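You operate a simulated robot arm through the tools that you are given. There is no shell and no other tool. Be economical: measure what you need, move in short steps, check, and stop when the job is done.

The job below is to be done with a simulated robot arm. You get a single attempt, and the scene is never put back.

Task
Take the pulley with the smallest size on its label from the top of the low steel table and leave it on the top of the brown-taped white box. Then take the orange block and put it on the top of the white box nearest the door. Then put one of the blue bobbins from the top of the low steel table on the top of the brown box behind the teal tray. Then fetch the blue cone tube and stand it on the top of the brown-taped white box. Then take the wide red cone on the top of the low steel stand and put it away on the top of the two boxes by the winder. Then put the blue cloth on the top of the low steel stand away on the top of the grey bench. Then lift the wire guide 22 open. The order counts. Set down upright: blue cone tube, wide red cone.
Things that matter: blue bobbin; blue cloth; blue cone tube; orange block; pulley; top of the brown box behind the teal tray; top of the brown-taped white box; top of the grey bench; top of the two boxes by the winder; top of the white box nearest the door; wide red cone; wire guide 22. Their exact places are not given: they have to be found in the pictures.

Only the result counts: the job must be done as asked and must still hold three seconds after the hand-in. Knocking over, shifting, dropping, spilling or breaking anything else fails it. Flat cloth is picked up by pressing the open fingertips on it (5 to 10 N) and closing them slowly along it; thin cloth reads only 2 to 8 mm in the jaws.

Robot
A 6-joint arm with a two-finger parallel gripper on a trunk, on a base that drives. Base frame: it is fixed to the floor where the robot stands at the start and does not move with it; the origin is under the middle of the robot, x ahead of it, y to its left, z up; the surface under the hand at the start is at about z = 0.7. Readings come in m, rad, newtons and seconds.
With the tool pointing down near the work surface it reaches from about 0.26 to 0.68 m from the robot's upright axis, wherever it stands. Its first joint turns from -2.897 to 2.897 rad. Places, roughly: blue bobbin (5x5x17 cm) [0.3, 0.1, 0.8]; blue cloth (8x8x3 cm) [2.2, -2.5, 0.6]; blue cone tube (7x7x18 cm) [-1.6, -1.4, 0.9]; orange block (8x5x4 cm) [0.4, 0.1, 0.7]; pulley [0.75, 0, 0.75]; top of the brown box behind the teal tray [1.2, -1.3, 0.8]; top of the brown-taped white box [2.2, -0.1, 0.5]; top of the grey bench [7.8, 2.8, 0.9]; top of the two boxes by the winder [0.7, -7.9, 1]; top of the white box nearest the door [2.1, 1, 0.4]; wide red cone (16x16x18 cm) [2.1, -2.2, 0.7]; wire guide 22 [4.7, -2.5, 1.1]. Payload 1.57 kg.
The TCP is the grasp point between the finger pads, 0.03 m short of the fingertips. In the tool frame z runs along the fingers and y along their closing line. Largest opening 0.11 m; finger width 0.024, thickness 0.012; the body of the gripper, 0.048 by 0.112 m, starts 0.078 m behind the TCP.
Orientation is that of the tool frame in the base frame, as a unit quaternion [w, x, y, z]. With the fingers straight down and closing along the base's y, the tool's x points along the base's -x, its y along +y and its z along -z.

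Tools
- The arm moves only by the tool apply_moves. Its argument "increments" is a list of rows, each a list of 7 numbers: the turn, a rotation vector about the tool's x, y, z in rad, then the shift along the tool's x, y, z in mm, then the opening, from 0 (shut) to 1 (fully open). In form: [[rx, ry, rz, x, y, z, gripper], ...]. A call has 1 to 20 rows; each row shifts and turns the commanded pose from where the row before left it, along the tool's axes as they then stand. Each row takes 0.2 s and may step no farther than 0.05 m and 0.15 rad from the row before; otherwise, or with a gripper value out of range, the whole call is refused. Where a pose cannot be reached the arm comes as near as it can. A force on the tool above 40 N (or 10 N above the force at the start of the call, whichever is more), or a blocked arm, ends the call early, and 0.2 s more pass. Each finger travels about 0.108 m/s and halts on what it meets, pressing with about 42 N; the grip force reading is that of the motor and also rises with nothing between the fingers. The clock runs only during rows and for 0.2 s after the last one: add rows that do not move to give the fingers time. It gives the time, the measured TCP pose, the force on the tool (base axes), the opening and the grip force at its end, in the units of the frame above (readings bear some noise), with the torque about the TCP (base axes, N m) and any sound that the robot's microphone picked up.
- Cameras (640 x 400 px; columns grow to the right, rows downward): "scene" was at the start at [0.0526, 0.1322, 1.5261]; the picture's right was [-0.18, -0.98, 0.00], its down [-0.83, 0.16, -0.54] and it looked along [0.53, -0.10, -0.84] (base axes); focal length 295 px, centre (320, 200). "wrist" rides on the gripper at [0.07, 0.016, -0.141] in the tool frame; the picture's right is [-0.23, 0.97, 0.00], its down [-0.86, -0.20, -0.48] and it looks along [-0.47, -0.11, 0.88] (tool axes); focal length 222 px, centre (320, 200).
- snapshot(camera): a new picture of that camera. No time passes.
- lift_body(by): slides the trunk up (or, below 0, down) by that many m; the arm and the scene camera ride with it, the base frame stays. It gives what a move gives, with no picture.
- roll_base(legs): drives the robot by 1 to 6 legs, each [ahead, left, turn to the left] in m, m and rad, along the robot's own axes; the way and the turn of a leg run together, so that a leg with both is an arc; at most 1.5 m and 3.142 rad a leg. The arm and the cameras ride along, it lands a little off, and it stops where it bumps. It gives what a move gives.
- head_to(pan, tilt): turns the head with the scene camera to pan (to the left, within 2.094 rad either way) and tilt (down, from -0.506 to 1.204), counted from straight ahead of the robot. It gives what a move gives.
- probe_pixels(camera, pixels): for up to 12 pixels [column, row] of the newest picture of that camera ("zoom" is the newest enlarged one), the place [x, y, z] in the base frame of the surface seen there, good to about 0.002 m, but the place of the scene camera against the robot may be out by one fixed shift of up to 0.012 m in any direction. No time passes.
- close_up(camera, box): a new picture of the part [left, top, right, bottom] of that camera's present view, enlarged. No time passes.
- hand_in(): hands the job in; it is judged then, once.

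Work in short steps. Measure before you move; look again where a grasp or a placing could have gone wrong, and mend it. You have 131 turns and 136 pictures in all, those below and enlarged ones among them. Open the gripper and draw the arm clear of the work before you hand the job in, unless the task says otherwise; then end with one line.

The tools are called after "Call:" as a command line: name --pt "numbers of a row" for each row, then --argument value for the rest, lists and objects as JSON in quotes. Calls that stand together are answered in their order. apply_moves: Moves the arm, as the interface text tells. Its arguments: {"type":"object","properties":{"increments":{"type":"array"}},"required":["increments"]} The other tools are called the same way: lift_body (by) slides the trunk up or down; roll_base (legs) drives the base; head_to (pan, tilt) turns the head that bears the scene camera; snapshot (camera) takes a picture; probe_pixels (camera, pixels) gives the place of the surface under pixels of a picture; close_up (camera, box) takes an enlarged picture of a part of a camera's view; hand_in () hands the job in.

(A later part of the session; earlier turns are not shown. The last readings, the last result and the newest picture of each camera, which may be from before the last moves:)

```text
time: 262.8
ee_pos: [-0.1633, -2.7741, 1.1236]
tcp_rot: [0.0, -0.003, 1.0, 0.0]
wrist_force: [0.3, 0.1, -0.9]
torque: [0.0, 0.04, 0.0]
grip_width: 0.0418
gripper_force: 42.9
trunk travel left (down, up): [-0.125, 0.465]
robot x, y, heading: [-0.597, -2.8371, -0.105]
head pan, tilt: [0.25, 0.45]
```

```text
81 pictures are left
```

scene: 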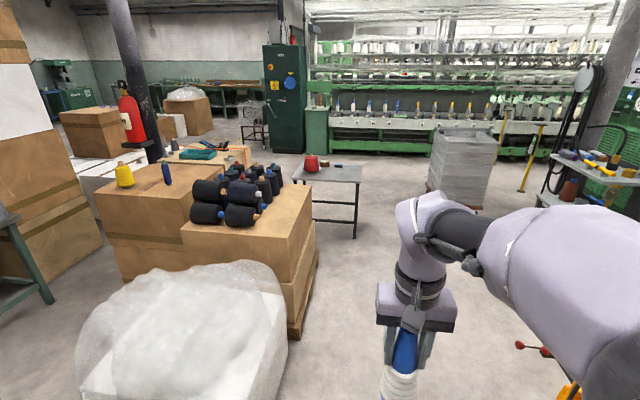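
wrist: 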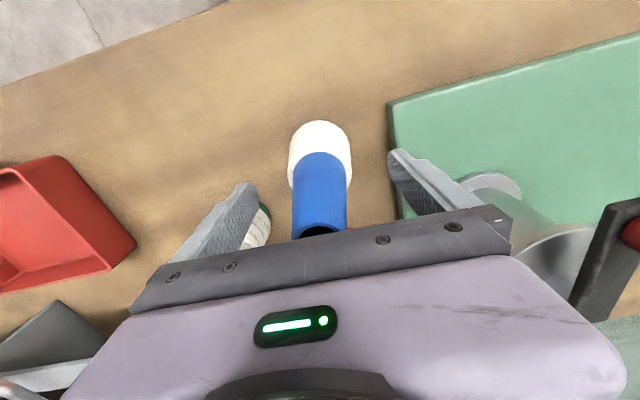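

I probe the stand, cage and floor between them.

Call:
probe_pixels --camera "scene" --pixels '[[356, 236], [360, 178], [300, 175], [430, 190], [435, 175], [380, 230], [390, 190], [315, 240], [345, 320], [285, 350], [533, 352], [480, 165]]'

```text
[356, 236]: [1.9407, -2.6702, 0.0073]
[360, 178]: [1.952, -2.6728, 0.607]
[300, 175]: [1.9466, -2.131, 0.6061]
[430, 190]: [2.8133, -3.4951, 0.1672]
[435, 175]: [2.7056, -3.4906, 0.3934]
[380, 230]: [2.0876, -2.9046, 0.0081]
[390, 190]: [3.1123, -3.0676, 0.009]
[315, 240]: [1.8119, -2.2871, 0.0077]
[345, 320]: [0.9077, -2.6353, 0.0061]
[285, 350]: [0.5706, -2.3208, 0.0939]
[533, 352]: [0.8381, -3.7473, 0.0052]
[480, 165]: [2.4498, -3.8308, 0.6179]
```

The corridor between stand (y≥-2.68) and cage (y≤-3.49) is 0.8 m wide. I drive along y≈-3.06.

Call:
roll_base --legs '[[0, 0, 0.105], [1.4, -0.22, 0]]'

```text
time: 270.4
ee_pos: [1.2343, -2.9577, 1.124]
tcp_rot: [0.001, -0.05, 0.999, -0.001]
wrist_force: [-0.4, -0.6, -0.6]
torque: [0.01, 0.0, 0.03]
grip_width: 0.0415
gripper_force: 42.2
trunk travel left (down, up): [-0.125, 0.465]
robot x, y, heading: [0.8088, -3.059, -0.008]
head pan, tilt: [0.25, 0.45]
```

I go on past the stand and up its east side.

Call:
roll_base --legs '[[1.3, 0.0, 0], [0.9, 0.15, 0], [0, 1.3, 0]]'

Call:
snapshot --camera "wrist"

```text
time: 287.4
ee_pos: [3.3793, -1.5004, 1.1246]
tcp_rot: [0.0, -0.078, 0.997, 0.0]
wrist_force: [-1.2, -0.3, 0.2]
torque: [0.0, -0.02, -0.01]
grip_width: 0.0417
gripper_force: 42.0
trunk travel left (down, up): [-0.125, 0.465]
robot x, y, heading: [2.9573, -1.6274, 0.05]
head pan, tilt: [0.25, 0.45]
```

```text
80 pictures are left
```

wrist: 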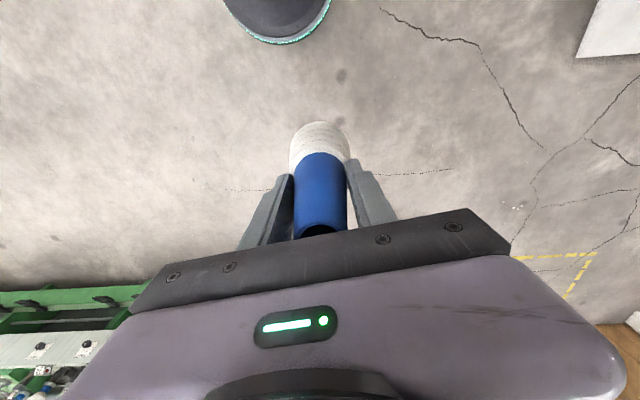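

The tube sits as before. I drive to (2.5,-0.76) and turn to the brown-taped box.

Call:
roll_base --legs '[[-0.413, 0.889, 0], [0, 0, 2.12]]'

Call:
snapshot --camera "wrist"

Call:
head_to --pan 0.2 --tilt 0.9

Call:
snapshot --camera "scene"

```text
time: 297.5
ee_pos: [2.1967, -0.4282, 1.1238]
tcp_rot: [0.0, 0.895, -0.445, -0.001]
wrist_force: [0.5, -1.1, -0.2]
torque: [0.0, 0.01, 0.02]
grip_width: 0.0415
gripper_force: 41.8
trunk travel left (down, up): [-0.125, 0.465]
robot x, y, heading: [2.5094, -0.7357, 2.108]
head pan, tilt: [0.25, 0.45]
```

```text
79 pictures are left
```

wrist: 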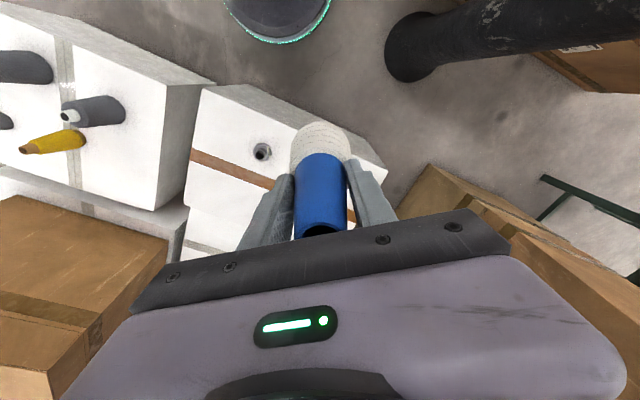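

```text
time: 298.4
ee_pos: [2.1966, -0.4278, 1.1247]
tcp_rot: [0.0, 0.896, -0.444, 0.0]
wrist_force: [-0.3, -0.7, -0.9]
torque: [0.0, 0.02, 0.0]
grip_width: 0.0418
gripper_force: 42.2
trunk travel left (down, up): [-0.125, 0.465]
robot x, y, heading: [2.5082, -0.7404, 2.11]
head pan, tilt: [0.201, 0.901]
```

```text
78 pictures are left
```

scene: 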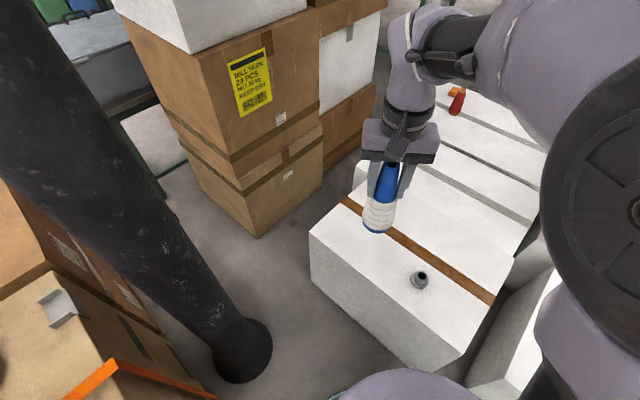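

I move over (2.12,-0.24) and lower: arm first, then the trunk.

Call:
apply_moves --pt "0 0 0 -39 -10.5 0 0" --pt "0 0 0 -39 -10.5 0 0" --pt "0 0 0 -39 -10.5 0 0" --pt "0 0 0 -39 -10.5 0 0" --pt "0 0 0 -39 -10.5 0 0" --pt "0 0 0 0 0 45 0" --pt "0 0 0 0 0 45 0" --pt "0 0 0 0 0 45 0" --pt "0 0 0 0 0 45 0" --pt "0 0 0 0 0 45 0" --pt "0 0 0 0 0 0 0"

Call:
lift_body --by -0.12

Call:
apply_moves --pt "0 0 0 0 0 45 0" --pt "0 0 0 0 0 45 0" --pt "0 0 0 0 0 30 0" --pt "0 0 0 0 0 25 0" --pt "0 0 0 0 0 0 0"

Call:
snapshot --camera "wrist"

Call:
snapshot --camera "scene"

```text
time: 300.8
ee_pos: [2.118, -0.2402, 0.8993]
tcp_rot: [0.0, 0.895, -0.445, -0.001]
wrist_force: [0.4, 1.0, -0.5]
torque: [-0.02, -0.01, 0.0]
grip_width: 0.0414
gripper_force: 42.1
trunk travel left (down, up): [-0.125, 0.465]
robot x, y, heading: [2.5089, -0.7416, 2.11]
head pan, tilt: [0.201, 0.901]
```

```text
time: 302.3
ee_pos: [2.1189, -0.2401, 0.7806]
tcp_rot: [0.001, 0.895, -0.445, 0.0]
wrist_force: [-0.2, 0.0, -0.8]
torque: [0.04, -0.02, 0.01]
grip_width: 0.0418
gripper_force: 41.8
trunk travel left (down, up): [-0.005, 0.585]
robot x, y, heading: [2.5099, -0.7378, 2.11]
head pan, tilt: [0.201, 0.901]
```

```text
time: 303.5
ee_pos: [2.1169, -0.2369, 0.6339]
tcp_rot: [0.0, 0.895, -0.446, 0.0]
wrist_force: [0.1, -0.6, -1.2]
torque: [0.01, 0.03, 0.0]
grip_width: 0.0415
gripper_force: 42.0
trunk travel left (down, up): [-0.005, 0.585]
robot x, y, heading: [2.5069, -0.7384, 2.115]
head pan, tilt: [0.201, 0.901]
```

```text
77 pictures are left
```

wrist: 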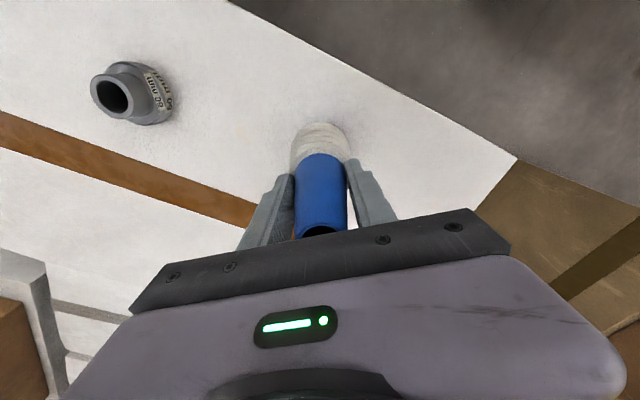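

```text
76 pictures are left
```

scene: 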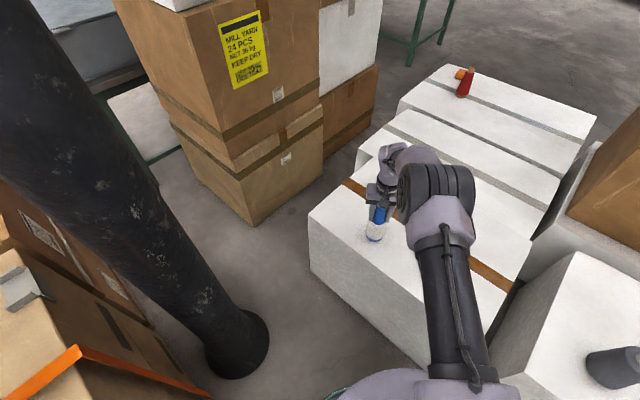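

I ease down towards 0.618 in small steps.

Call:
apply_moves --pt "0 0 0 0 0 7 0" --pt "0 0 0 0 0 3 0" --pt "0 0 0 0 0 2 0" --pt "0 0 0 0 0 1 0" --pt "0 0 0 0 0 0 0"

Call:
apply_moves --pt "0 0 0 0 0 1 0" --pt "0 0 0 0 0 1 0" --pt "0 0 0 0 0 0 0"

```text
time: 304.7
ee_pos: [2.1185, -0.2386, 0.6225]
tcp_rot: [0.0, 0.895, -0.446, 0.001]
wrist_force: [-0.8, 1.1, 3.9]
torque: [0.17, 0.2, -0.04]
grip_width: 0.0412
gripper_force: 42.0
trunk travel left (down, up): [-0.005, 0.585]
robot x, y, heading: [2.507, -0.7418, 2.114]
head pan, tilt: [0.201, 0.901]
```

```text
time: 305.5
ee_pos: [2.1173, -0.2381, 0.623]
tcp_rot: [-0.001, 0.895, -0.446, -0.002]
wrist_force: [1.6, 1.9, 24.7]
torque: [-0.13, -0.18, -0.05]
grip_width: 0.0415
gripper_force: 42.0
trunk travel left (down, up): [-0.005, 0.585]
robot x, y, heading: [2.5108, -0.7357, 2.115]
head pan, tilt: [0.201, 0.901]
```

It is seated on the box. I open, rise and check.

Call:
apply_moves --pt "0 0 0 0 0 -0.5 0.45" --pt "0 0 0 0 0 0 0.6" --pt "0 0 0 0 0 0 0.8" --pt "0 0 0 0 0 0 1" --pt "0 0 0 0 0 -25 1" --pt "0 0 0 0 0 -45 1" --pt "0 0 0 0 0 -45 1" --pt "0 0 0 0 0 -45 1" --pt "0 0 0 0 0 -45 1" --pt "0 0 0 0 0 -45 1"

Call:
snapshot --camera "wrist"

```text
time: 307.7
ee_pos: [2.1174, -0.2401, 0.8687]
tcp_rot: [0.0, 0.895, -0.446, 0.0]
wrist_force: [-0.7, 0.8, 0.7]
torque: [0.01, 0.03, 0.0]
grip_width: 0.1099
gripper_force: 0.0
trunk travel left (down, up): [-0.005, 0.585]
robot x, y, heading: [2.5073, -0.74, 2.108]
head pan, tilt: [0.201, 0.901]
```

```text
75 pictures are left
```

wrist: 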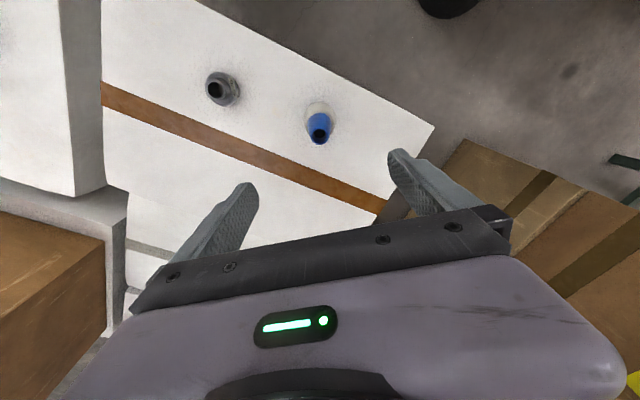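

The tube stands upright beside the pulley. I tuck the arm, raise the trunk, back away and turn to the steel stand.

Call:
apply_moves --pt "0 0 0 0 0 -45 1" --pt "0 0 0 0 0 -45 1" --pt "0 0 0 40 0 -10 1" --pt "0 0 0 40 10 -10 1" --pt "0 0 0 40 10 0 1" --pt "0 0 0 40 10 0 1" --pt "0 0 0 30 10 0 1"

Call:
lift_body --by 0.12

Call:
roll_base --legs '[[-0.35, -0.07, 0], [0, 0, -3.1], [0, 0, -0.58]]'

Call:
head_to --pan -0.3 --tilt 0.7

Call:
snapshot --camera "scene"

```text
time: 309.3
ee_pos: [2.1987, -0.4175, 0.9807]
tcp_rot: [0.0, 0.895, -0.445, -0.001]
wrist_force: [-0.3, -0.3, 1.2]
torque: [-0.03, 0.03, 0.02]
grip_width: 0.11
gripper_force: 0.0
trunk travel left (down, up): [-0.005, 0.585]
robot x, y, heading: [2.5105, -0.7367, 2.109]
head pan, tilt: [0.201, 0.901]
```

```text
time: 310.8
ee_pos: [2.2007, -0.4169, 1.101]
tcp_rot: [0.0, 0.895, -0.445, 0.0]
wrist_force: [0.3, 0.1, -1.0]
torque: [0.01, -0.01, 0.01]
grip_width: 0.1099
gripper_force: 0.1
trunk travel left (down, up): [-0.125, 0.465]
robot x, y, heading: [2.508, -0.7392, 2.109]
head pan, tilt: [0.201, 0.901]
```

```text
time: 322.0
ee_pos: [2.8569, -1.4381, 1.1013]
tcp_rot: [0.0, 0.663, 0.749, 0.0]
wrist_force: [0.0, -0.4, -0.4]
torque: [0.0, 0.03, 0.0]
grip_width: 0.1102
gripper_force: 0.1
trunk travel left (down, up): [-0.125, 0.465]
robot x, y, heading: [2.7495, -1.0054, -1.56]
head pan, tilt: [0.201, 0.901]
```

```text
time: 323.0
ee_pos: [2.8575, -1.4372, 1.1008]
tcp_rot: [0.0, 0.663, 0.749, 0.0]
wrist_force: [-1.2, -0.5, -0.5]
torque: [-0.03, 0.0, -0.05]
grip_width: 0.1101
gripper_force: 0.1
trunk travel left (down, up): [-0.125, 0.465]
robot x, y, heading: [2.7534, -1.0036, -1.556]
head pan, tilt: [-0.3, 0.7]
```

```text
74 pictures are left
```

scene: 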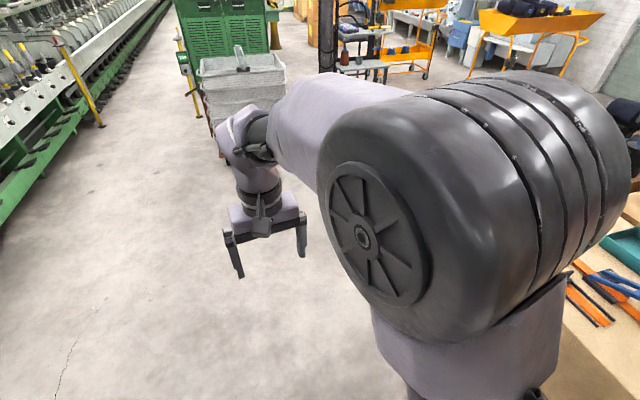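

The arm hides the stand; I drive down its east side and turn to face it.

Call:
roll_base --legs '[[1.28, 0.2, 0], [0, 0, -1.57]]'

Call:
head_to --pan 0.25 --tilt 0.8

Call:
snapshot --camera "scene"

Call:
snapshot --camera "wrist"

```text
time: 333.2
ee_pos: [2.568, -2.4035, 1.1014]
tcp_rot: [-0.001, 0.996, 0.093, 0.0]
wrist_force: [-0.4, 1.1, -0.3]
torque: [-0.02, -0.02, -0.02]
grip_width: 0.1098
gripper_force: 0.0
trunk travel left (down, up): [-0.125, 0.465]
robot x, y, heading: [2.9927, -2.2699, -3.056]
head pan, tilt: [-0.3, 0.7]
```

```text
time: 334.1
ee_pos: [2.5693, -2.4028, 1.1004]
tcp_rot: [0.0, 0.996, 0.094, 0.0]
wrist_force: [-0.7, -1.2, 0.0]
torque: [-0.02, -0.02, 0.02]
grip_width: 0.1101
gripper_force: 0.1
trunk travel left (down, up): [-0.125, 0.465]
robot x, y, heading: [2.9935, -2.2706, -3.058]
head pan, tilt: [0.25, 0.799]
```

```text
73 pictures are left
```

scene: 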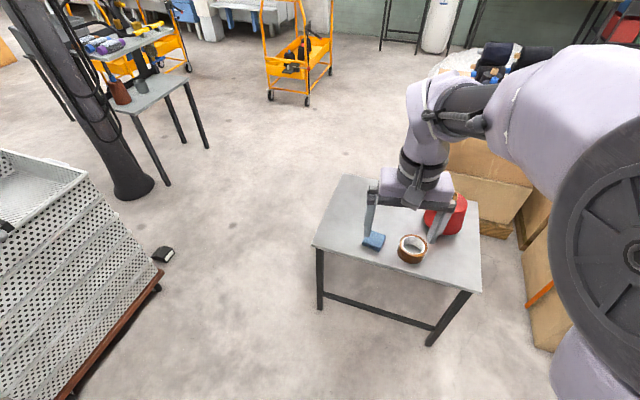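

```text
72 pictures are left
```

wrist: 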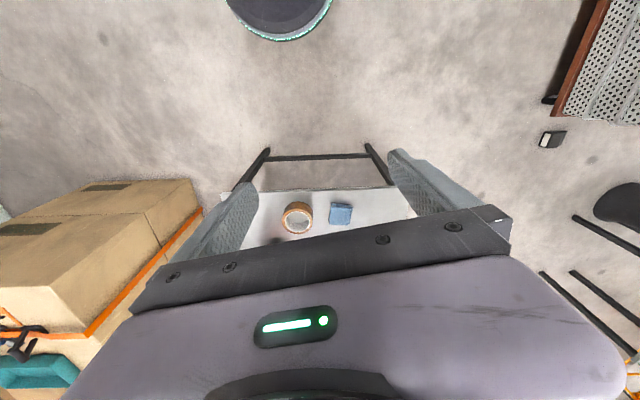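

I probe the stand edges, cone, tape and cloth.

Call:
probe_pixels --camera "scene" --pixels '[[314, 244], [478, 290], [345, 180], [374, 240], [411, 248], [450, 225], [462, 200], [463, 225], [430, 340], [375, 260]]'

Call:
probe_pixels --camera "wrist" --pixels '[[340, 214], [330, 205], [351, 206], [330, 223], [297, 217], [385, 205], [225, 197], [388, 190]]'

```text
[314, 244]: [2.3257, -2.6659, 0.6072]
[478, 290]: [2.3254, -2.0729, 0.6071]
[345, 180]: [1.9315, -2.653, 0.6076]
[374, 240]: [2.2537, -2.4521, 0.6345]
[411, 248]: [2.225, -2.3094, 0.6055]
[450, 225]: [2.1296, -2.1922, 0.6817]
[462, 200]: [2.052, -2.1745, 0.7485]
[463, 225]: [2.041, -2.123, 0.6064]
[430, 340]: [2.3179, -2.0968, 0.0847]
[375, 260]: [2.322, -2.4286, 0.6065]
```

```text
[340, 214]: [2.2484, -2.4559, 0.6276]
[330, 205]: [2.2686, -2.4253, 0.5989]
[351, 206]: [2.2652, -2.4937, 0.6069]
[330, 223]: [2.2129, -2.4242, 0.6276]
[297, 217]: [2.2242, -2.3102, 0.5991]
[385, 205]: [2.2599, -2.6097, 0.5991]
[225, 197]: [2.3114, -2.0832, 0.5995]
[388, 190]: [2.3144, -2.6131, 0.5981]
```

I drive 0.3 m closer and swing the tool over the cone.

Call:
roll_base --legs '[[0.3, 0.0, -0.083]]'

Call:
apply_moves --pt "0 0 0 0 -40 0 1" --pt "0 0 0 0 -40 0 1" --pt "0 0 0 0 -40 0 1" --pt "0 0 0 0 -40 0 1"

Call:
snapshot --camera "wrist"

Call:
snapshot --camera "scene"

```text
time: 336.2
ee_pos: [2.2515, -2.3822, 1.1017]
tcp_rot: [0.0, 0.998, 0.055, 0.0]
wrist_force: [-0.2, 0.4, 0.9]
torque: [-0.01, -0.02, -0.01]
grip_width: 0.1098
gripper_force: 0.0
trunk travel left (down, up): [-0.125, 0.465]
robot x, y, heading: [2.6873, -2.2846, -3.14]
head pan, tilt: [0.25, 0.799]
```

```text
time: 337.2
ee_pos: [2.2316, -2.2243, 1.1043]
tcp_rot: [-0.001, 0.998, 0.055, 0.0]
wrist_force: [0.0, 0.4, 0.2]
torque: [-0.02, 0.01, 0.01]
grip_width: 0.1101
gripper_force: 0.0
trunk travel left (down, up): [-0.125, 0.465]
robot x, y, heading: [2.6854, -2.2839, -3.139]
head pan, tilt: [0.25, 0.799]
```

```text
71 pictures are left
```

wrist: 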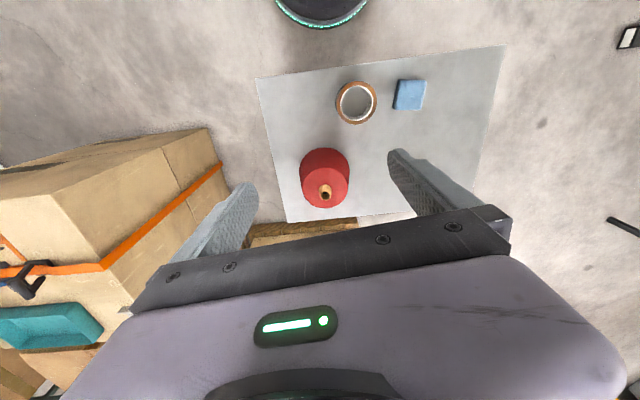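

```text
70 pictures are left
```

scene: 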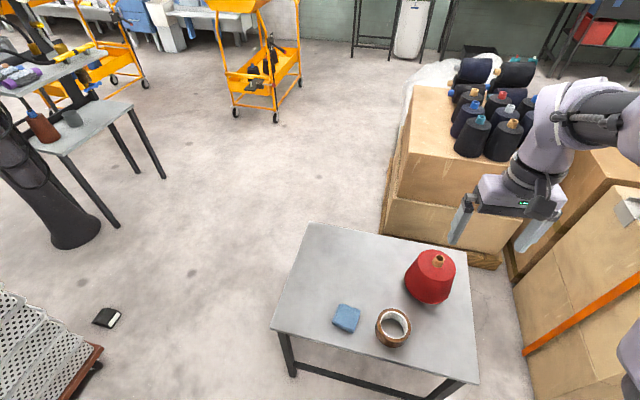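

Now the cone is clear at scene (431,275) and wrist (325,175). I zoom in and probe its profile.

Call:
close_up --camera "scene" --box '[391, 240, 471, 310]'

Call:
probe_pixels --camera "wrist" --pixels '[[325, 188], [310, 184], [342, 183], [303, 170], [348, 170], [325, 150], [325, 197], [313, 203], [338, 203], [300, 150]]'

Call:
probe_pixels --camera "scene" --pixels '[[437, 258], [420, 257], [455, 262], [407, 280], [430, 300], [436, 268], [452, 285]]'

```text
5.71 times, centred on (431, 275) of scene
```

zoom: 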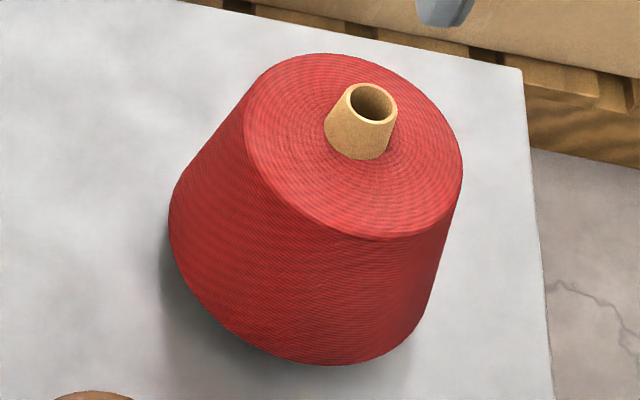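

```text
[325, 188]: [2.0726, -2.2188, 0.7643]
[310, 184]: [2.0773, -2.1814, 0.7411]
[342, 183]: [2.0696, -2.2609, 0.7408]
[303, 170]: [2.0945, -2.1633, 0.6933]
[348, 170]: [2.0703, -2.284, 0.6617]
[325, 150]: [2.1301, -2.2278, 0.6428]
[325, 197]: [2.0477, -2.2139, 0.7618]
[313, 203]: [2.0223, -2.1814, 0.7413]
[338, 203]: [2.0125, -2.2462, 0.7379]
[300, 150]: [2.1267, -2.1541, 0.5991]
```

```text
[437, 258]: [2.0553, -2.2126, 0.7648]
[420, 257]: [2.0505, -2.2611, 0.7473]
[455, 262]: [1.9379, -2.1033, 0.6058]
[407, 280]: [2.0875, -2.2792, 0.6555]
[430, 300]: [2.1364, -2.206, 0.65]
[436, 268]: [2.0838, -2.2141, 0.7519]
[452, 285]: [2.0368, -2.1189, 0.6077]
```

The wooden stub on top can be gripped. I move above it at z 0.92 for a closer look.

Call:
apply_moves --pt "0 0 0 -34 -5.4 20 1" --pt "0 0 0 -34 -5.4 20 1" --pt "0 0 0 -34 -5.4 20 1" --pt "0 0 0 -34 -5.4 20 1" --pt "0 0 0 -34 -5.4 20 1" --pt "0 0 0 0 0 40 1" --pt "0 0 0 0 0 40 1" --pt "0 0 0 0 0 0 1"

Call:
snapshot --camera "wrist"

```text
time: 339.0
ee_pos: [2.0616, -2.2177, 0.9205]
tcp_rot: [0.0, 0.998, 0.056, -0.001]
wrist_force: [-0.1, 0.2, 0.4]
torque: [0.0, -0.02, -0.02]
grip_width: 0.1103
gripper_force: 0.0
trunk travel left (down, up): [-0.125, 0.465]
robot x, y, heading: [2.686, -2.2837, -3.135]
head pan, tilt: [0.25, 0.799]
```

```text
68 pictures are left
```

wrist: 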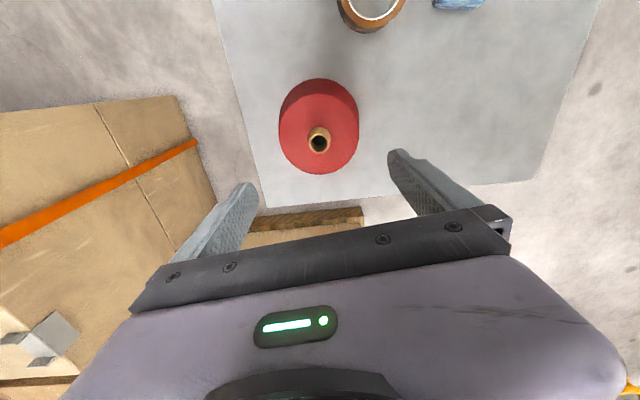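

I probe the stub's rim and shoulder.

Call:
probe_pixels --camera "wrist" --pixels '[[311, 142], [329, 142], [319, 134], [319, 151], [319, 128], [319, 163], [300, 140], [338, 140], [319, 115]]'

```text
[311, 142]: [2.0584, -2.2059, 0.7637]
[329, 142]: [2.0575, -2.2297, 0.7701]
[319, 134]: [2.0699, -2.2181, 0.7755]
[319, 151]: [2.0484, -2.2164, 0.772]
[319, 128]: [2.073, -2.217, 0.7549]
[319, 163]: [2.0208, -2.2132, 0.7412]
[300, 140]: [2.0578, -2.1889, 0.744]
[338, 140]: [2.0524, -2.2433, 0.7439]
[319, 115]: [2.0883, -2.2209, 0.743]
```

The stub centre is (2.059,-2.217), shoulder at 0.743. I go down to 0.777 and grip the stub.

Call:
apply_moves --pt "0 0 0 -2 0 45 1" --pt "0 0 0 0 0 45 1" --pt "0 0 0 0 0 40 1" --pt "0 0 0 0 0 13 1" --pt "0 0 0 0 0 0 0.7" --pt "0 0 0 0 0 0 0.4" --pt "0 0 0 0 0 0 0.1" --pt "0 0 0 0 0 0 0" --pt "0 0 0 0 0 0 0"

Call:
apply_moves --pt "0 0 0 0 0 -10 0" --pt "0 0 0 0 0 -20 0" --pt "0 0 0 0 0 -30 0" --pt "0 0 0 0 0 -40 0" --pt "0 0 0 0 0 -40 0" --pt "0 0 0 0 0 -40 0" --pt "0 0 0 0 0 0 0"

Call:
snapshot --camera "wrist"

```text
time: 341.0
ee_pos: [2.06, -2.217, 0.7763]
tcp_rot: [0.0, 0.998, 0.055, 0.0]
wrist_force: [0.3, 1.8, 0.9]
torque: [0.07, 0.12, -0.02]
grip_width: 0.033
gripper_force: 40.3
trunk travel left (down, up): [-0.125, 0.465]
robot x, y, heading: [2.6878, -2.2821, -3.133]
head pan, tilt: [0.25, 0.799]
```

```text
time: 342.6
ee_pos: [2.0622, -2.2139, 0.9612]
tcp_rot: [-0.001, 0.998, 0.055, 0.0]
wrist_force: [0.5, -0.3, -11.3]
torque: [0.0, -0.02, -0.02]
grip_width: 0.033
gripper_force: 40.7
trunk travel left (down, up): [-0.125, 0.465]
robot x, y, heading: [2.685, -2.284, -3.137]
head pan, tilt: [0.25, 0.799]
```

```text
67 pictures are left
```

wrist: 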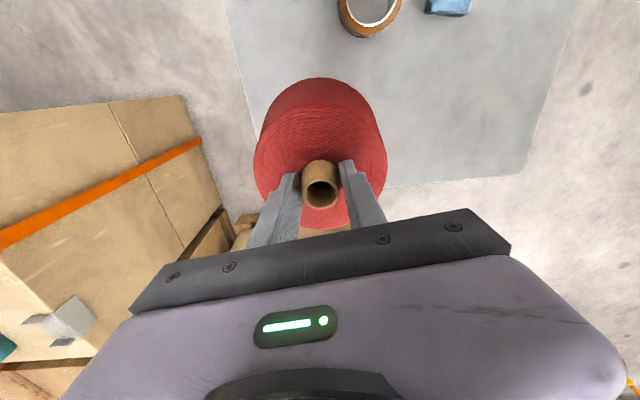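

The cone is held by its stub (11 N). I raise it, draw it in, and drive back west through the corridor.

Call:
apply_moves --pt "0 0 0 0 0 -40 0" --pt "0 0 0 0 0 -40 0" --pt "0 0 0 0 0 -40 0" --pt "0 0 0 0 0 -40 0" --pt "0 0 0 35 5 0 0" --pt "0 0 0 35 5 0 0" --pt "0 0 0 35 5 0 0" --pt "0 0 0 35 5 0 0" --pt "0 0 0 0 0 0 0"

Call:
roll_base --legs '[[-0.25, 0, 0], [0, 0.78, 0], [1.3, 0, 0]]'

Call:
head_to --pan 0.9 --tilt 0.4

Call:
snapshot --camera "scene"

```text
time: 344.6
ee_pos: [2.2016, -2.2192, 1.1184]
tcp_rot: [0.0, 0.998, 0.056, 0.001]
wrist_force: [-0.3, -0.1, -11.9]
torque: [0.0, -0.03, 0.02]
grip_width: 0.033
gripper_force: 41.0
trunk travel left (down, up): [-0.125, 0.465]
robot x, y, heading: [2.6843, -2.2853, -3.139]
head pan, tilt: [0.25, 0.799]
```

```text
time: 356.4
ee_pos: [1.1815, -3.0148, 1.1183]
tcp_rot: [0.0, 0.998, 0.057, 0.0]
wrist_force: [-0.1, -0.5, -11.9]
torque: [0.01, 0.03, 0.03]
grip_width: 0.0324
gripper_force: 40.4
trunk travel left (down, up): [-0.125, 0.465]
robot x, y, heading: [1.6673, -3.0774, -3.132]
head pan, tilt: [0.25, 0.799]
```

```text
time: 357.4
ee_pos: [1.1819, -3.0144, 1.1179]
tcp_rot: [0.0, 0.998, 0.057, 0.0]
wrist_force: [0.4, 0.8, -12.1]
torque: [0.03, -0.03, 0.0]
grip_width: 0.0327
gripper_force: 40.9
trunk travel left (down, up): [-0.125, 0.465]
robot x, y, heading: [1.6645, -3.0754, -3.136]
head pan, tilt: [0.901, 0.4]
```

```text
66 pictures are left
```

scene: 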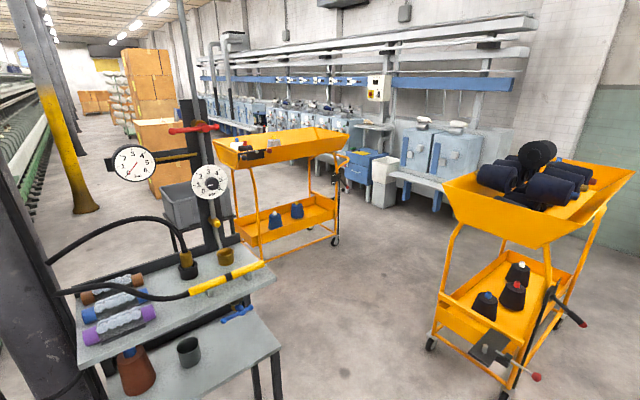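

Boxes show at (160,140) far beyond the trolleys. I probe them and the floor between.

Call:
probe_pixels --camera "scene" --pixels '[[162, 150], [158, 122], [150, 90], [335, 240], [430, 348], [360, 280], [405, 205], [555, 320], [390, 240], [270, 280], [250, 268], [500, 380]]'

Call:
close_up --camera "scene" --box '[60, 30, 260, 230]'

```text
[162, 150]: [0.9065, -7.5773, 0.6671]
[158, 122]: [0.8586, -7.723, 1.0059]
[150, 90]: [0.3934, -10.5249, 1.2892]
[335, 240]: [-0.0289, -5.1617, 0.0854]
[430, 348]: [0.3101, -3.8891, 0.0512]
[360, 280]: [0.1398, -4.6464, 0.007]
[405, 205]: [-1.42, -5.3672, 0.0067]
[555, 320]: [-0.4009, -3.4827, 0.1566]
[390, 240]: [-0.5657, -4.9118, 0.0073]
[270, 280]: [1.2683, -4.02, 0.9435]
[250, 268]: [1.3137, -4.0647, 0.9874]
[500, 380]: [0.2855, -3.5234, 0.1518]
```

```text
2.00 times, centred on (160, 130) of scene
```

zoom: 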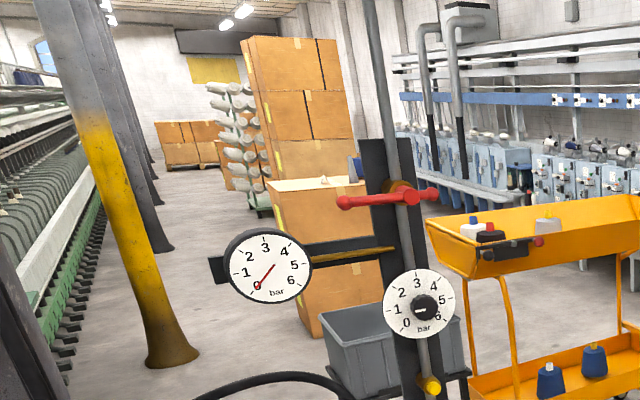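

The two stacked boxes have their top at z≈1.0, x≈0.5–1.0, y<-7.6. I drive west past the wrapped box, then turn south along the winders and look.

Call:
roll_base --legs '[[1.4, -0.2, 0], [1.25, 0, 0], [0, 0, 1.57]]'

Call:
head_to --pan 0.25 --tilt 0.4

Call:
snapshot --camera "scene"

```text
time: 371.1
ee_pos: [-1.4913, -2.7982, 1.1211]
tcp_rot: [-0.003, 0.997, 0.073, -0.003]
wrist_force: [6.7, 4.3, 7.5]
torque: [-0.28, -0.37, 0.22]
grip_width: 0.0328
gripper_force: 40.9
trunk travel left (down, up): [-0.125, 0.465]
robot x, y, heading: [-1.0095, -2.8473, -3.098]
head pan, tilt: [0.901, 0.4]
stopped in leg 3: the force on the tool passed its limit at 54 N (the readings are from after the stop); the commanded pose is now the measured one
```

```text
time: 372.2
ee_pos: [-1.4922, -2.7988, 1.1213]
tcp_rot: [-0.002, 0.997, 0.073, -0.002]
wrist_force: [7.1, 9.4, 7.6]
torque: [0.22, -0.35, 0.11]
grip_width: 0.0327
gripper_force: 41.5
trunk travel left (down, up): [-0.125, 0.465]
robot x, y, heading: [-1.007, -2.8498, -3.097]
head pan, tilt: [0.25, 0.4]
```

```text
64 pictures are left
```

scene: 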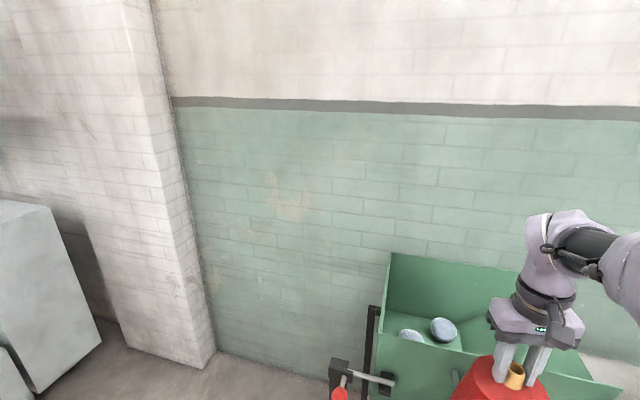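

The cone touched the green hopper at the wall (54 N). I back straight away from it and look at both.

Call:
roll_base --legs '[[-0.35, 0, 0]]'

Call:
snapshot --camera "wrist"

Call:
head_to --pan -0.1 --tilt 0.5

Call:
snapshot --camera "scene"

```text
time: 374.4
ee_pos: [-1.153, -2.7867, 1.1195]
tcp_rot: [-0.002, 0.997, 0.075, -0.001]
wrist_force: [-0.3, 0.3, -12.0]
torque: [0.01, -0.07, 0.02]
grip_width: 0.033
gripper_force: 41.1
trunk travel left (down, up): [-0.125, 0.465]
robot x, y, heading: [-0.6665, -2.836, -3.1]
head pan, tilt: [0.25, 0.4]
```

```text
63 pictures are left
```

wrist: 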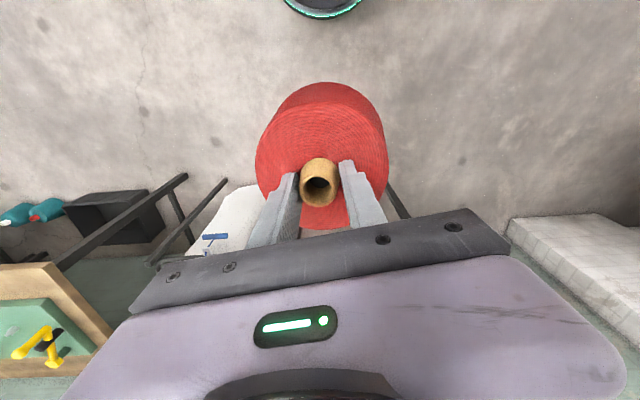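

```text
time: 375.2
ee_pos: [-1.1543, -2.7864, 1.1196]
tcp_rot: [-0.002, 0.997, 0.075, -0.001]
wrist_force: [-0.1, -0.8, -11.8]
torque: [0.06, -0.08, 0.03]
grip_width: 0.0328
gripper_force: 40.5
trunk travel left (down, up): [-0.125, 0.465]
robot x, y, heading: [-0.6646, -2.8316, -3.098]
head pan, tilt: [-0.099, 0.499]
```

```text
62 pictures are left
```

scene: 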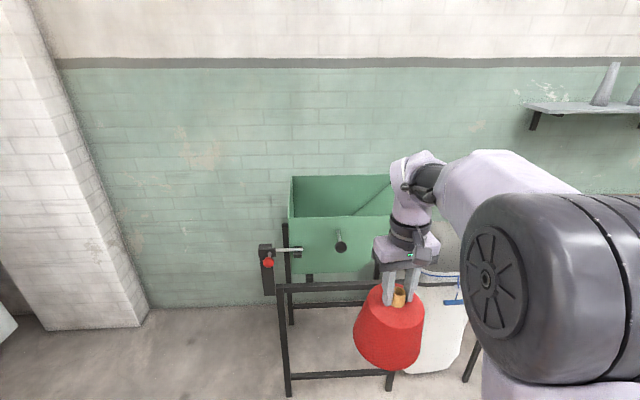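

Both look unharmed and the cone is still straight. I raise the trunk 0.25 m for clearance, shift a little west and turn south.

Call:
lift_body --by 0.25

Call:
roll_base --legs '[[0.2, 0, 0], [0, 0, 1.53]]'

Call:
head_to --pan 0.3 --tilt 0.5

Call:
snapshot --camera "scene"

```text
time: 377.8
ee_pos: [-1.1557, -2.7873, 1.3704]
tcp_rot: [-0.002, 0.997, 0.075, -0.001]
wrist_force: [-0.1, 0.9, -11.0]
torque: [0.06, -0.06, 0.0]
grip_width: 0.0329
gripper_force: 41.3
trunk travel left (down, up): [-0.375, 0.215]
robot x, y, heading: [-0.6682, -2.8319, -3.103]
head pan, tilt: [-0.099, 0.499]
```

```text
time: 383.2
ee_pos: [-0.9351, -3.3253, 1.3708]
tcp_rot: [-0.001, 0.664, 0.747, -0.002]
wrist_force: [-0.4, 0.9, -11.5]
torque: [0.08, 0.03, -0.01]
grip_width: 0.0326
gripper_force: 41.1
trunk travel left (down, up): [-0.375, 0.215]
robot x, y, heading: [-0.8721, -2.8387, -1.56]
head pan, tilt: [-0.099, 0.499]
```

```text
time: 384.1
ee_pos: [-0.9344, -3.3248, 1.3703]
tcp_rot: [-0.001, 0.665, 0.746, -0.001]
wrist_force: [0.1, 0.0, -10.9]
torque: [0.05, 0.03, 0.0]
grip_width: 0.0328
gripper_force: 41.1
trunk travel left (down, up): [-0.375, 0.215]
robot x, y, heading: [-0.8744, -2.8395, -1.565]
head pan, tilt: [0.3, 0.499]
```

```text
61 pictures are left
```

scene: 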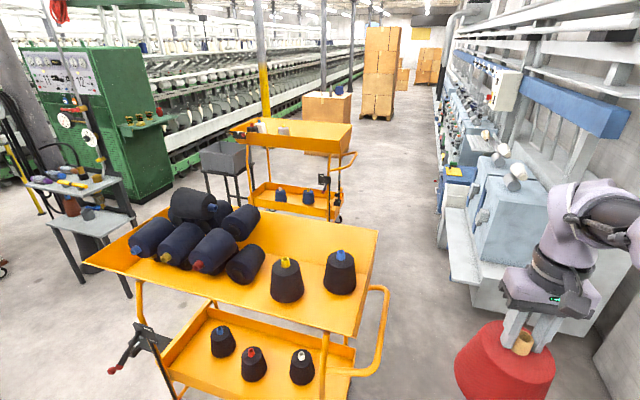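

I probe the gap between the trolley handle (385,320) and the winder on the right.

Call:
probe_pixels --camera "scene" --pixels '[[385, 320], [352, 160], [340, 220], [470, 310], [445, 230], [445, 270], [400, 200], [345, 97], [325, 100], [330, 120], [440, 180], [590, 330]]'

```text
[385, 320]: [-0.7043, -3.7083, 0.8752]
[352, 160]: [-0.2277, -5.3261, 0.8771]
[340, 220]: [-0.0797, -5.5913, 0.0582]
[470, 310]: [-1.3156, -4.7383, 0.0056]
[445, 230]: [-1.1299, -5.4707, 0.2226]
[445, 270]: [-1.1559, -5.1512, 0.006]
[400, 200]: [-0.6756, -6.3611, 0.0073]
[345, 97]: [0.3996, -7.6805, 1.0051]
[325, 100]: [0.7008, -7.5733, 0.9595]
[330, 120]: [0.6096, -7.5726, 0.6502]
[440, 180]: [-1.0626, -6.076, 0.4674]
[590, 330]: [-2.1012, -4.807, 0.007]
```

The gap is passable at x≈-1.15, then x≈-0.65 further on. I drive it in legs.

Call:
roll_base --legs '[[0.46, -0.28, 0], [0.75, 0, 0], [0.7, 0.5, 0], [1.2, 0.05, 0]]'

Call:
head_to --pan 0.5 --tilt 0.5

Call:
snapshot --camera "scene"

```text
time: 400.6
ee_pos: [-0.6713, -6.4306, 1.3703]
tcp_rot: [-0.001, 0.664, 0.748, -0.002]
wrist_force: [-0.1, 0.2, -11.6]
torque: [0.07, -0.01, -0.03]
grip_width: 0.0325
gripper_force: 40.3
trunk travel left (down, up): [-0.375, 0.215]
robot x, y, heading: [-0.613, -5.9473, -1.555]
head pan, tilt: [0.3, 0.499]
```

```text
time: 401.4
ee_pos: [-0.6712, -6.431, 1.3703]
tcp_rot: [-0.001, 0.664, 0.748, -0.002]
wrist_force: [-0.3, -0.1, -12.3]
torque: [0.06, 0.02, 0.01]
grip_width: 0.0323
gripper_force: 40.4
trunk travel left (down, up): [-0.375, 0.215]
robot x, y, heading: [-0.6109, -5.9444, -1.557]
head pan, tilt: [0.499, 0.499]
```

```text
60 pictures are left
```

scene: 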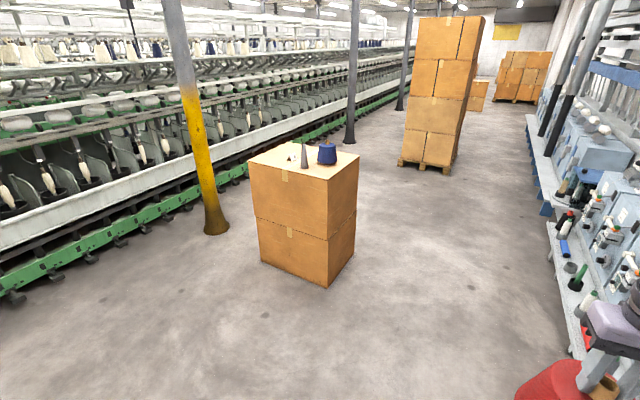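

The two boxes stand at (305,215) with items on top. I zoom and probe the top.

Call:
close_up --camera "scene" --box '[235, 125, 375, 225]'

Call:
probe_pixels --camera "scene" --pixels '[[250, 160], [328, 179], [358, 156], [290, 145], [304, 160], [326, 158], [292, 155], [335, 170], [270, 158], [328, 286], [300, 172]]'

```text
4.00 times, centred on (305, 175) of scene
```

zoom: 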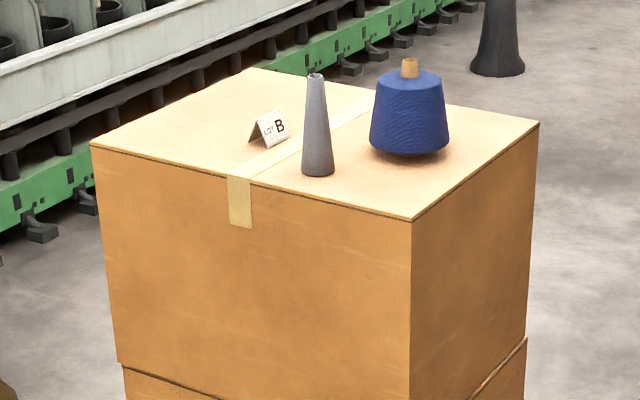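

```text
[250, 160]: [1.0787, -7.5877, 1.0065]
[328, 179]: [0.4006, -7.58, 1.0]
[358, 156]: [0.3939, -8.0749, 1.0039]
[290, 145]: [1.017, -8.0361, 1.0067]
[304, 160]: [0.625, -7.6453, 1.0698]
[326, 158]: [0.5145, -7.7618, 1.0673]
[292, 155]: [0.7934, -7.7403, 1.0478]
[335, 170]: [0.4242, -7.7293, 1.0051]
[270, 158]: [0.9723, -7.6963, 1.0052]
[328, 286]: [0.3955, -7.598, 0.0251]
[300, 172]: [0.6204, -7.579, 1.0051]
```

Free space is on the east part, about (0.955,-7.81). I check the pillar and drive to stand north of it.

Call:
probe_pixels --camera "scene" --pixels '[[215, 232], [235, 220], [130, 240], [304, 146], [326, 144], [283, 155], [300, 158]]'

Call:
roll_base --legs '[[0.4, 1.42, 0], [0.75, 0.14, 0]]'

Call:
snapshot --camera "wrist"

Call:
head_to --pan 0.1 --tilt 0.8

Call:
snapshot --camera "scene"

```text
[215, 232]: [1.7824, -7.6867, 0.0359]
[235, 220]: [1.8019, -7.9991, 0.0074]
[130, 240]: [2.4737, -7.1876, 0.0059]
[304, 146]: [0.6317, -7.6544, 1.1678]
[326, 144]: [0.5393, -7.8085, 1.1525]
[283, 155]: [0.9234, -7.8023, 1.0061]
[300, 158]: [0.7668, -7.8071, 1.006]
```

```text
time: 412.4
ee_pos: [0.8819, -7.5489, 1.3705]
tcp_rot: [-0.001, 0.674, 0.739, -0.002]
wrist_force: [0.4, -0.5, -12.0]
torque: [0.08, 0.0, 0.0]
grip_width: 0.0324
gripper_force: 40.7
trunk travel left (down, up): [-0.375, 0.215]
robot x, y, heading: [0.9574, -7.0668, -1.584]
head pan, tilt: [0.499, 0.499]
```

```text
58 pictures are left
```

wrist: 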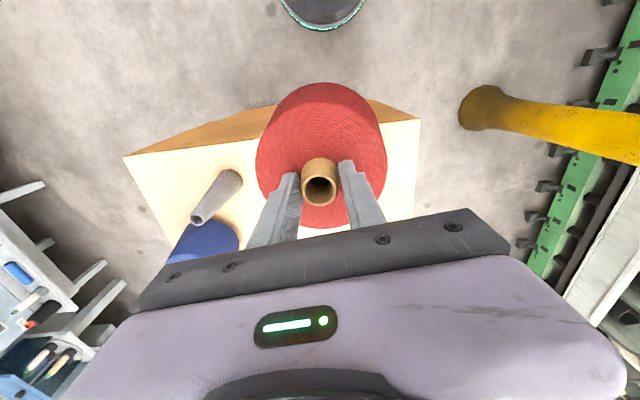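

```text
time: 413.2
ee_pos: [0.8821, -7.5476, 1.3696]
tcp_rot: [0.0, 0.674, 0.738, -0.002]
wrist_force: [0.0, 0.1, -10.8]
torque: [0.04, 0.0, 0.0]
grip_width: 0.0323
gripper_force: 41.3
trunk travel left (down, up): [-0.375, 0.215]
robot x, y, heading: [0.956, -7.0645, -1.585]
head pan, tilt: [0.099, 0.799]
```

```text
57 pictures are left
```

scene: 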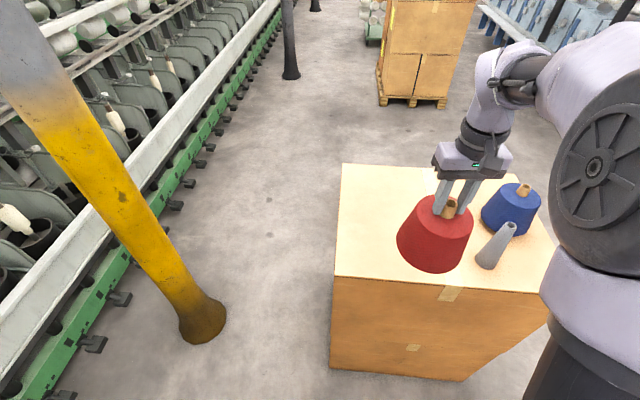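

I drive 0.1 m nearer, then move over (0.96,-7.76) and look.

Call:
roll_base --legs '[[0.1, 0, 0]]'

Call:
apply_moves --pt "0 0 0 -30 17 0 0" --pt "0 0 0 -30 17 0 0" --pt "0 0 0 -30 17 0 0" --pt "0 0 0 -29 17 0 0" --pt "0 0 0 0 0 40 0" --pt "0 0 0 0 0 40 0" --pt "0 0 0 0 0 0 0"

Call:
snapshot --camera "scene"

Call:
snapshot --camera "wrist"

```text
time: 414.4
ee_pos: [0.8791, -7.65, 1.3692]
tcp_rot: [-0.001, 0.674, 0.739, -0.002]
wrist_force: [-0.2, -0.7, -11.1]
torque: [0.07, 0.01, -0.01]
grip_width: 0.0322
gripper_force: 40.7
trunk travel left (down, up): [-0.375, 0.215]
robot x, y, heading: [0.9581, -7.169, -1.588]
head pan, tilt: [0.099, 0.799]
```

```text
time: 416.0
ee_pos: [0.9609, -7.7619, 1.2909]
tcp_rot: [-0.001, 0.674, 0.739, -0.002]
wrist_force: [0.9, 1.7, -12.0]
torque: [0.06, 0.03, 0.01]
grip_width: 0.0321
gripper_force: 41.0
trunk travel left (down, up): [-0.375, 0.215]
robot x, y, heading: [0.9521, -7.1653, -1.586]
head pan, tilt: [0.099, 0.799]
```

```text
56 pictures are left
```

scene: 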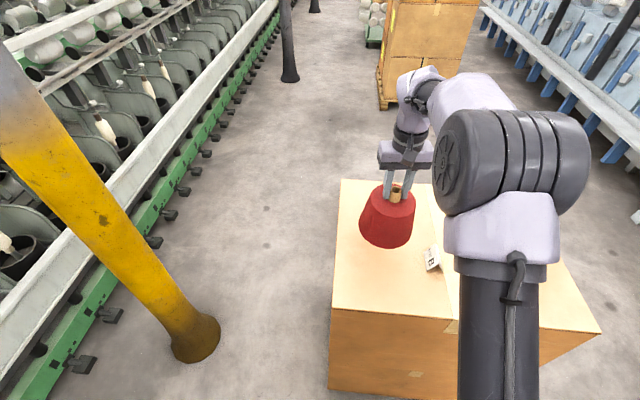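

```text
55 pictures are left
```

wrist: 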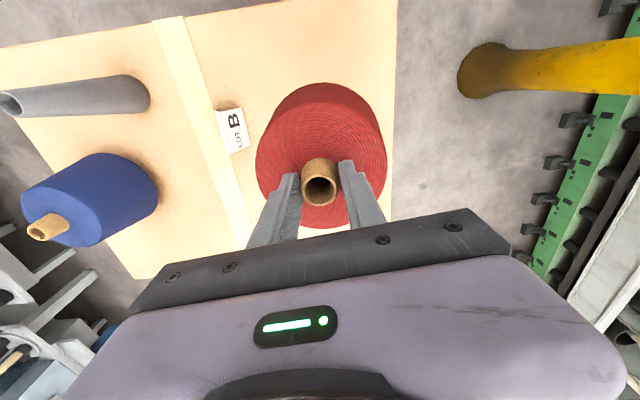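

I probe the card edge, the box edge and the top's height.

Call:
probe_pixels --camera "wrist" --pixels '[[246, 148], [240, 112], [393, 120], [300, 70], [250, 190], [390, 60], [235, 175]]'

```text
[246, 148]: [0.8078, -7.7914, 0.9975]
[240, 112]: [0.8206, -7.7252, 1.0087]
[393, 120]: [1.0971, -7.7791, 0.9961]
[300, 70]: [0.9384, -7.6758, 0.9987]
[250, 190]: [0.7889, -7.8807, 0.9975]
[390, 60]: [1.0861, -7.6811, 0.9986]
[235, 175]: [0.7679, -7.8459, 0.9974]
```

Clear of card and edge. Top at 0.998; I descend to 1.18 and then ease down.

Call:
apply_moves --pt "0 0 0 0 0 40 0" --pt "0 0 0 0 0 40 0" --pt "0 0 0 0 0 25 0" --pt "0 0 0 0 0 5 0" --pt "0 0 0 0 0 0 0"

Call:
apply_moves --pt "0 0 0 0 0 2 0" --pt "0 0 0 0 0 1 0" --pt "0 0 0 0 0 1 0" --pt "0 0 0 0 0 0 0"

```text
time: 417.2
ee_pos: [0.9594, -7.7639, 1.1816]
tcp_rot: [-0.001, 0.675, 0.738, -0.002]
wrist_force: [-0.1, 0.3, -10.6]
torque: [0.07, 0.0, -0.01]
grip_width: 0.0325
gripper_force: 41.0
trunk travel left (down, up): [-0.375, 0.215]
robot x, y, heading: [0.953, -7.1687, -1.586]
head pan, tilt: [0.099, 0.799]
```

```text
time: 418.2
ee_pos: [0.9585, -7.7634, 1.1803]
tcp_rot: [0.004, 0.674, 0.739, -0.006]
wrist_force: [2.7, 3.8, 15.0]
torque: [1.12, -0.05, -0.16]
grip_width: 0.0326
gripper_force: 40.9
trunk travel left (down, up): [-0.375, 0.215]
robot x, y, heading: [0.9582, -7.1679, -1.582]
head pan, tilt: [0.099, 0.799]
stopped in row 4: the force on the tool passed its limit at 42 N (the readings are from after the stop); the commanded pose is now the measured one
```

It is on the box (contact on one edge first). I release slowly and let it settle.

Call:
apply_moves --pt "0 0 0 0 0 0 0.25" --pt "0 0 0 0 0 0 0.32" --pt "0 0 0 0 0 0 0.4" --pt "0 0 0 0 0 0 0.6" --pt "0 0 0 0 0 0 0.6" --pt "0 0 0 0 0 -30 0.6" --pt "0 0 0 0 0 -45 0.6" --pt "0 0 0 0 0 -45 0.8" --pt "0 0 0 0 0 -45 1"

Call:
snapshot --camera "wrist"

Call:
snapshot --camera "scene"

```text
time: 420.2
ee_pos: [0.9594, -7.7641, 1.3435]
tcp_rot: [0.001, 0.673, 0.739, -0.005]
wrist_force: [0.3, 0.0, 0.6]
torque: [0.0, 0.01, 0.01]
grip_width: 0.1102
gripper_force: 0.1
trunk travel left (down, up): [-0.375, 0.215]
robot x, y, heading: [0.9545, -7.1665, -1.584]
head pan, tilt: [0.099, 0.799]
```

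```text
54 pictures are left
```

wrist: 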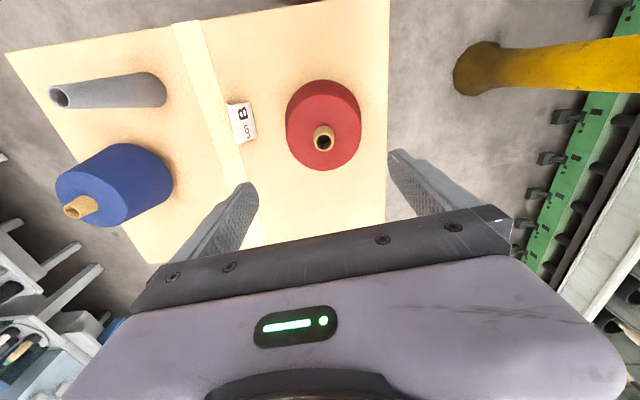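

```text
53 pictures are left
```

scene: 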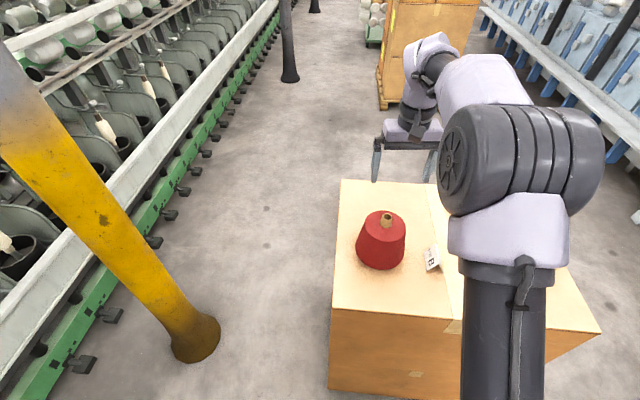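

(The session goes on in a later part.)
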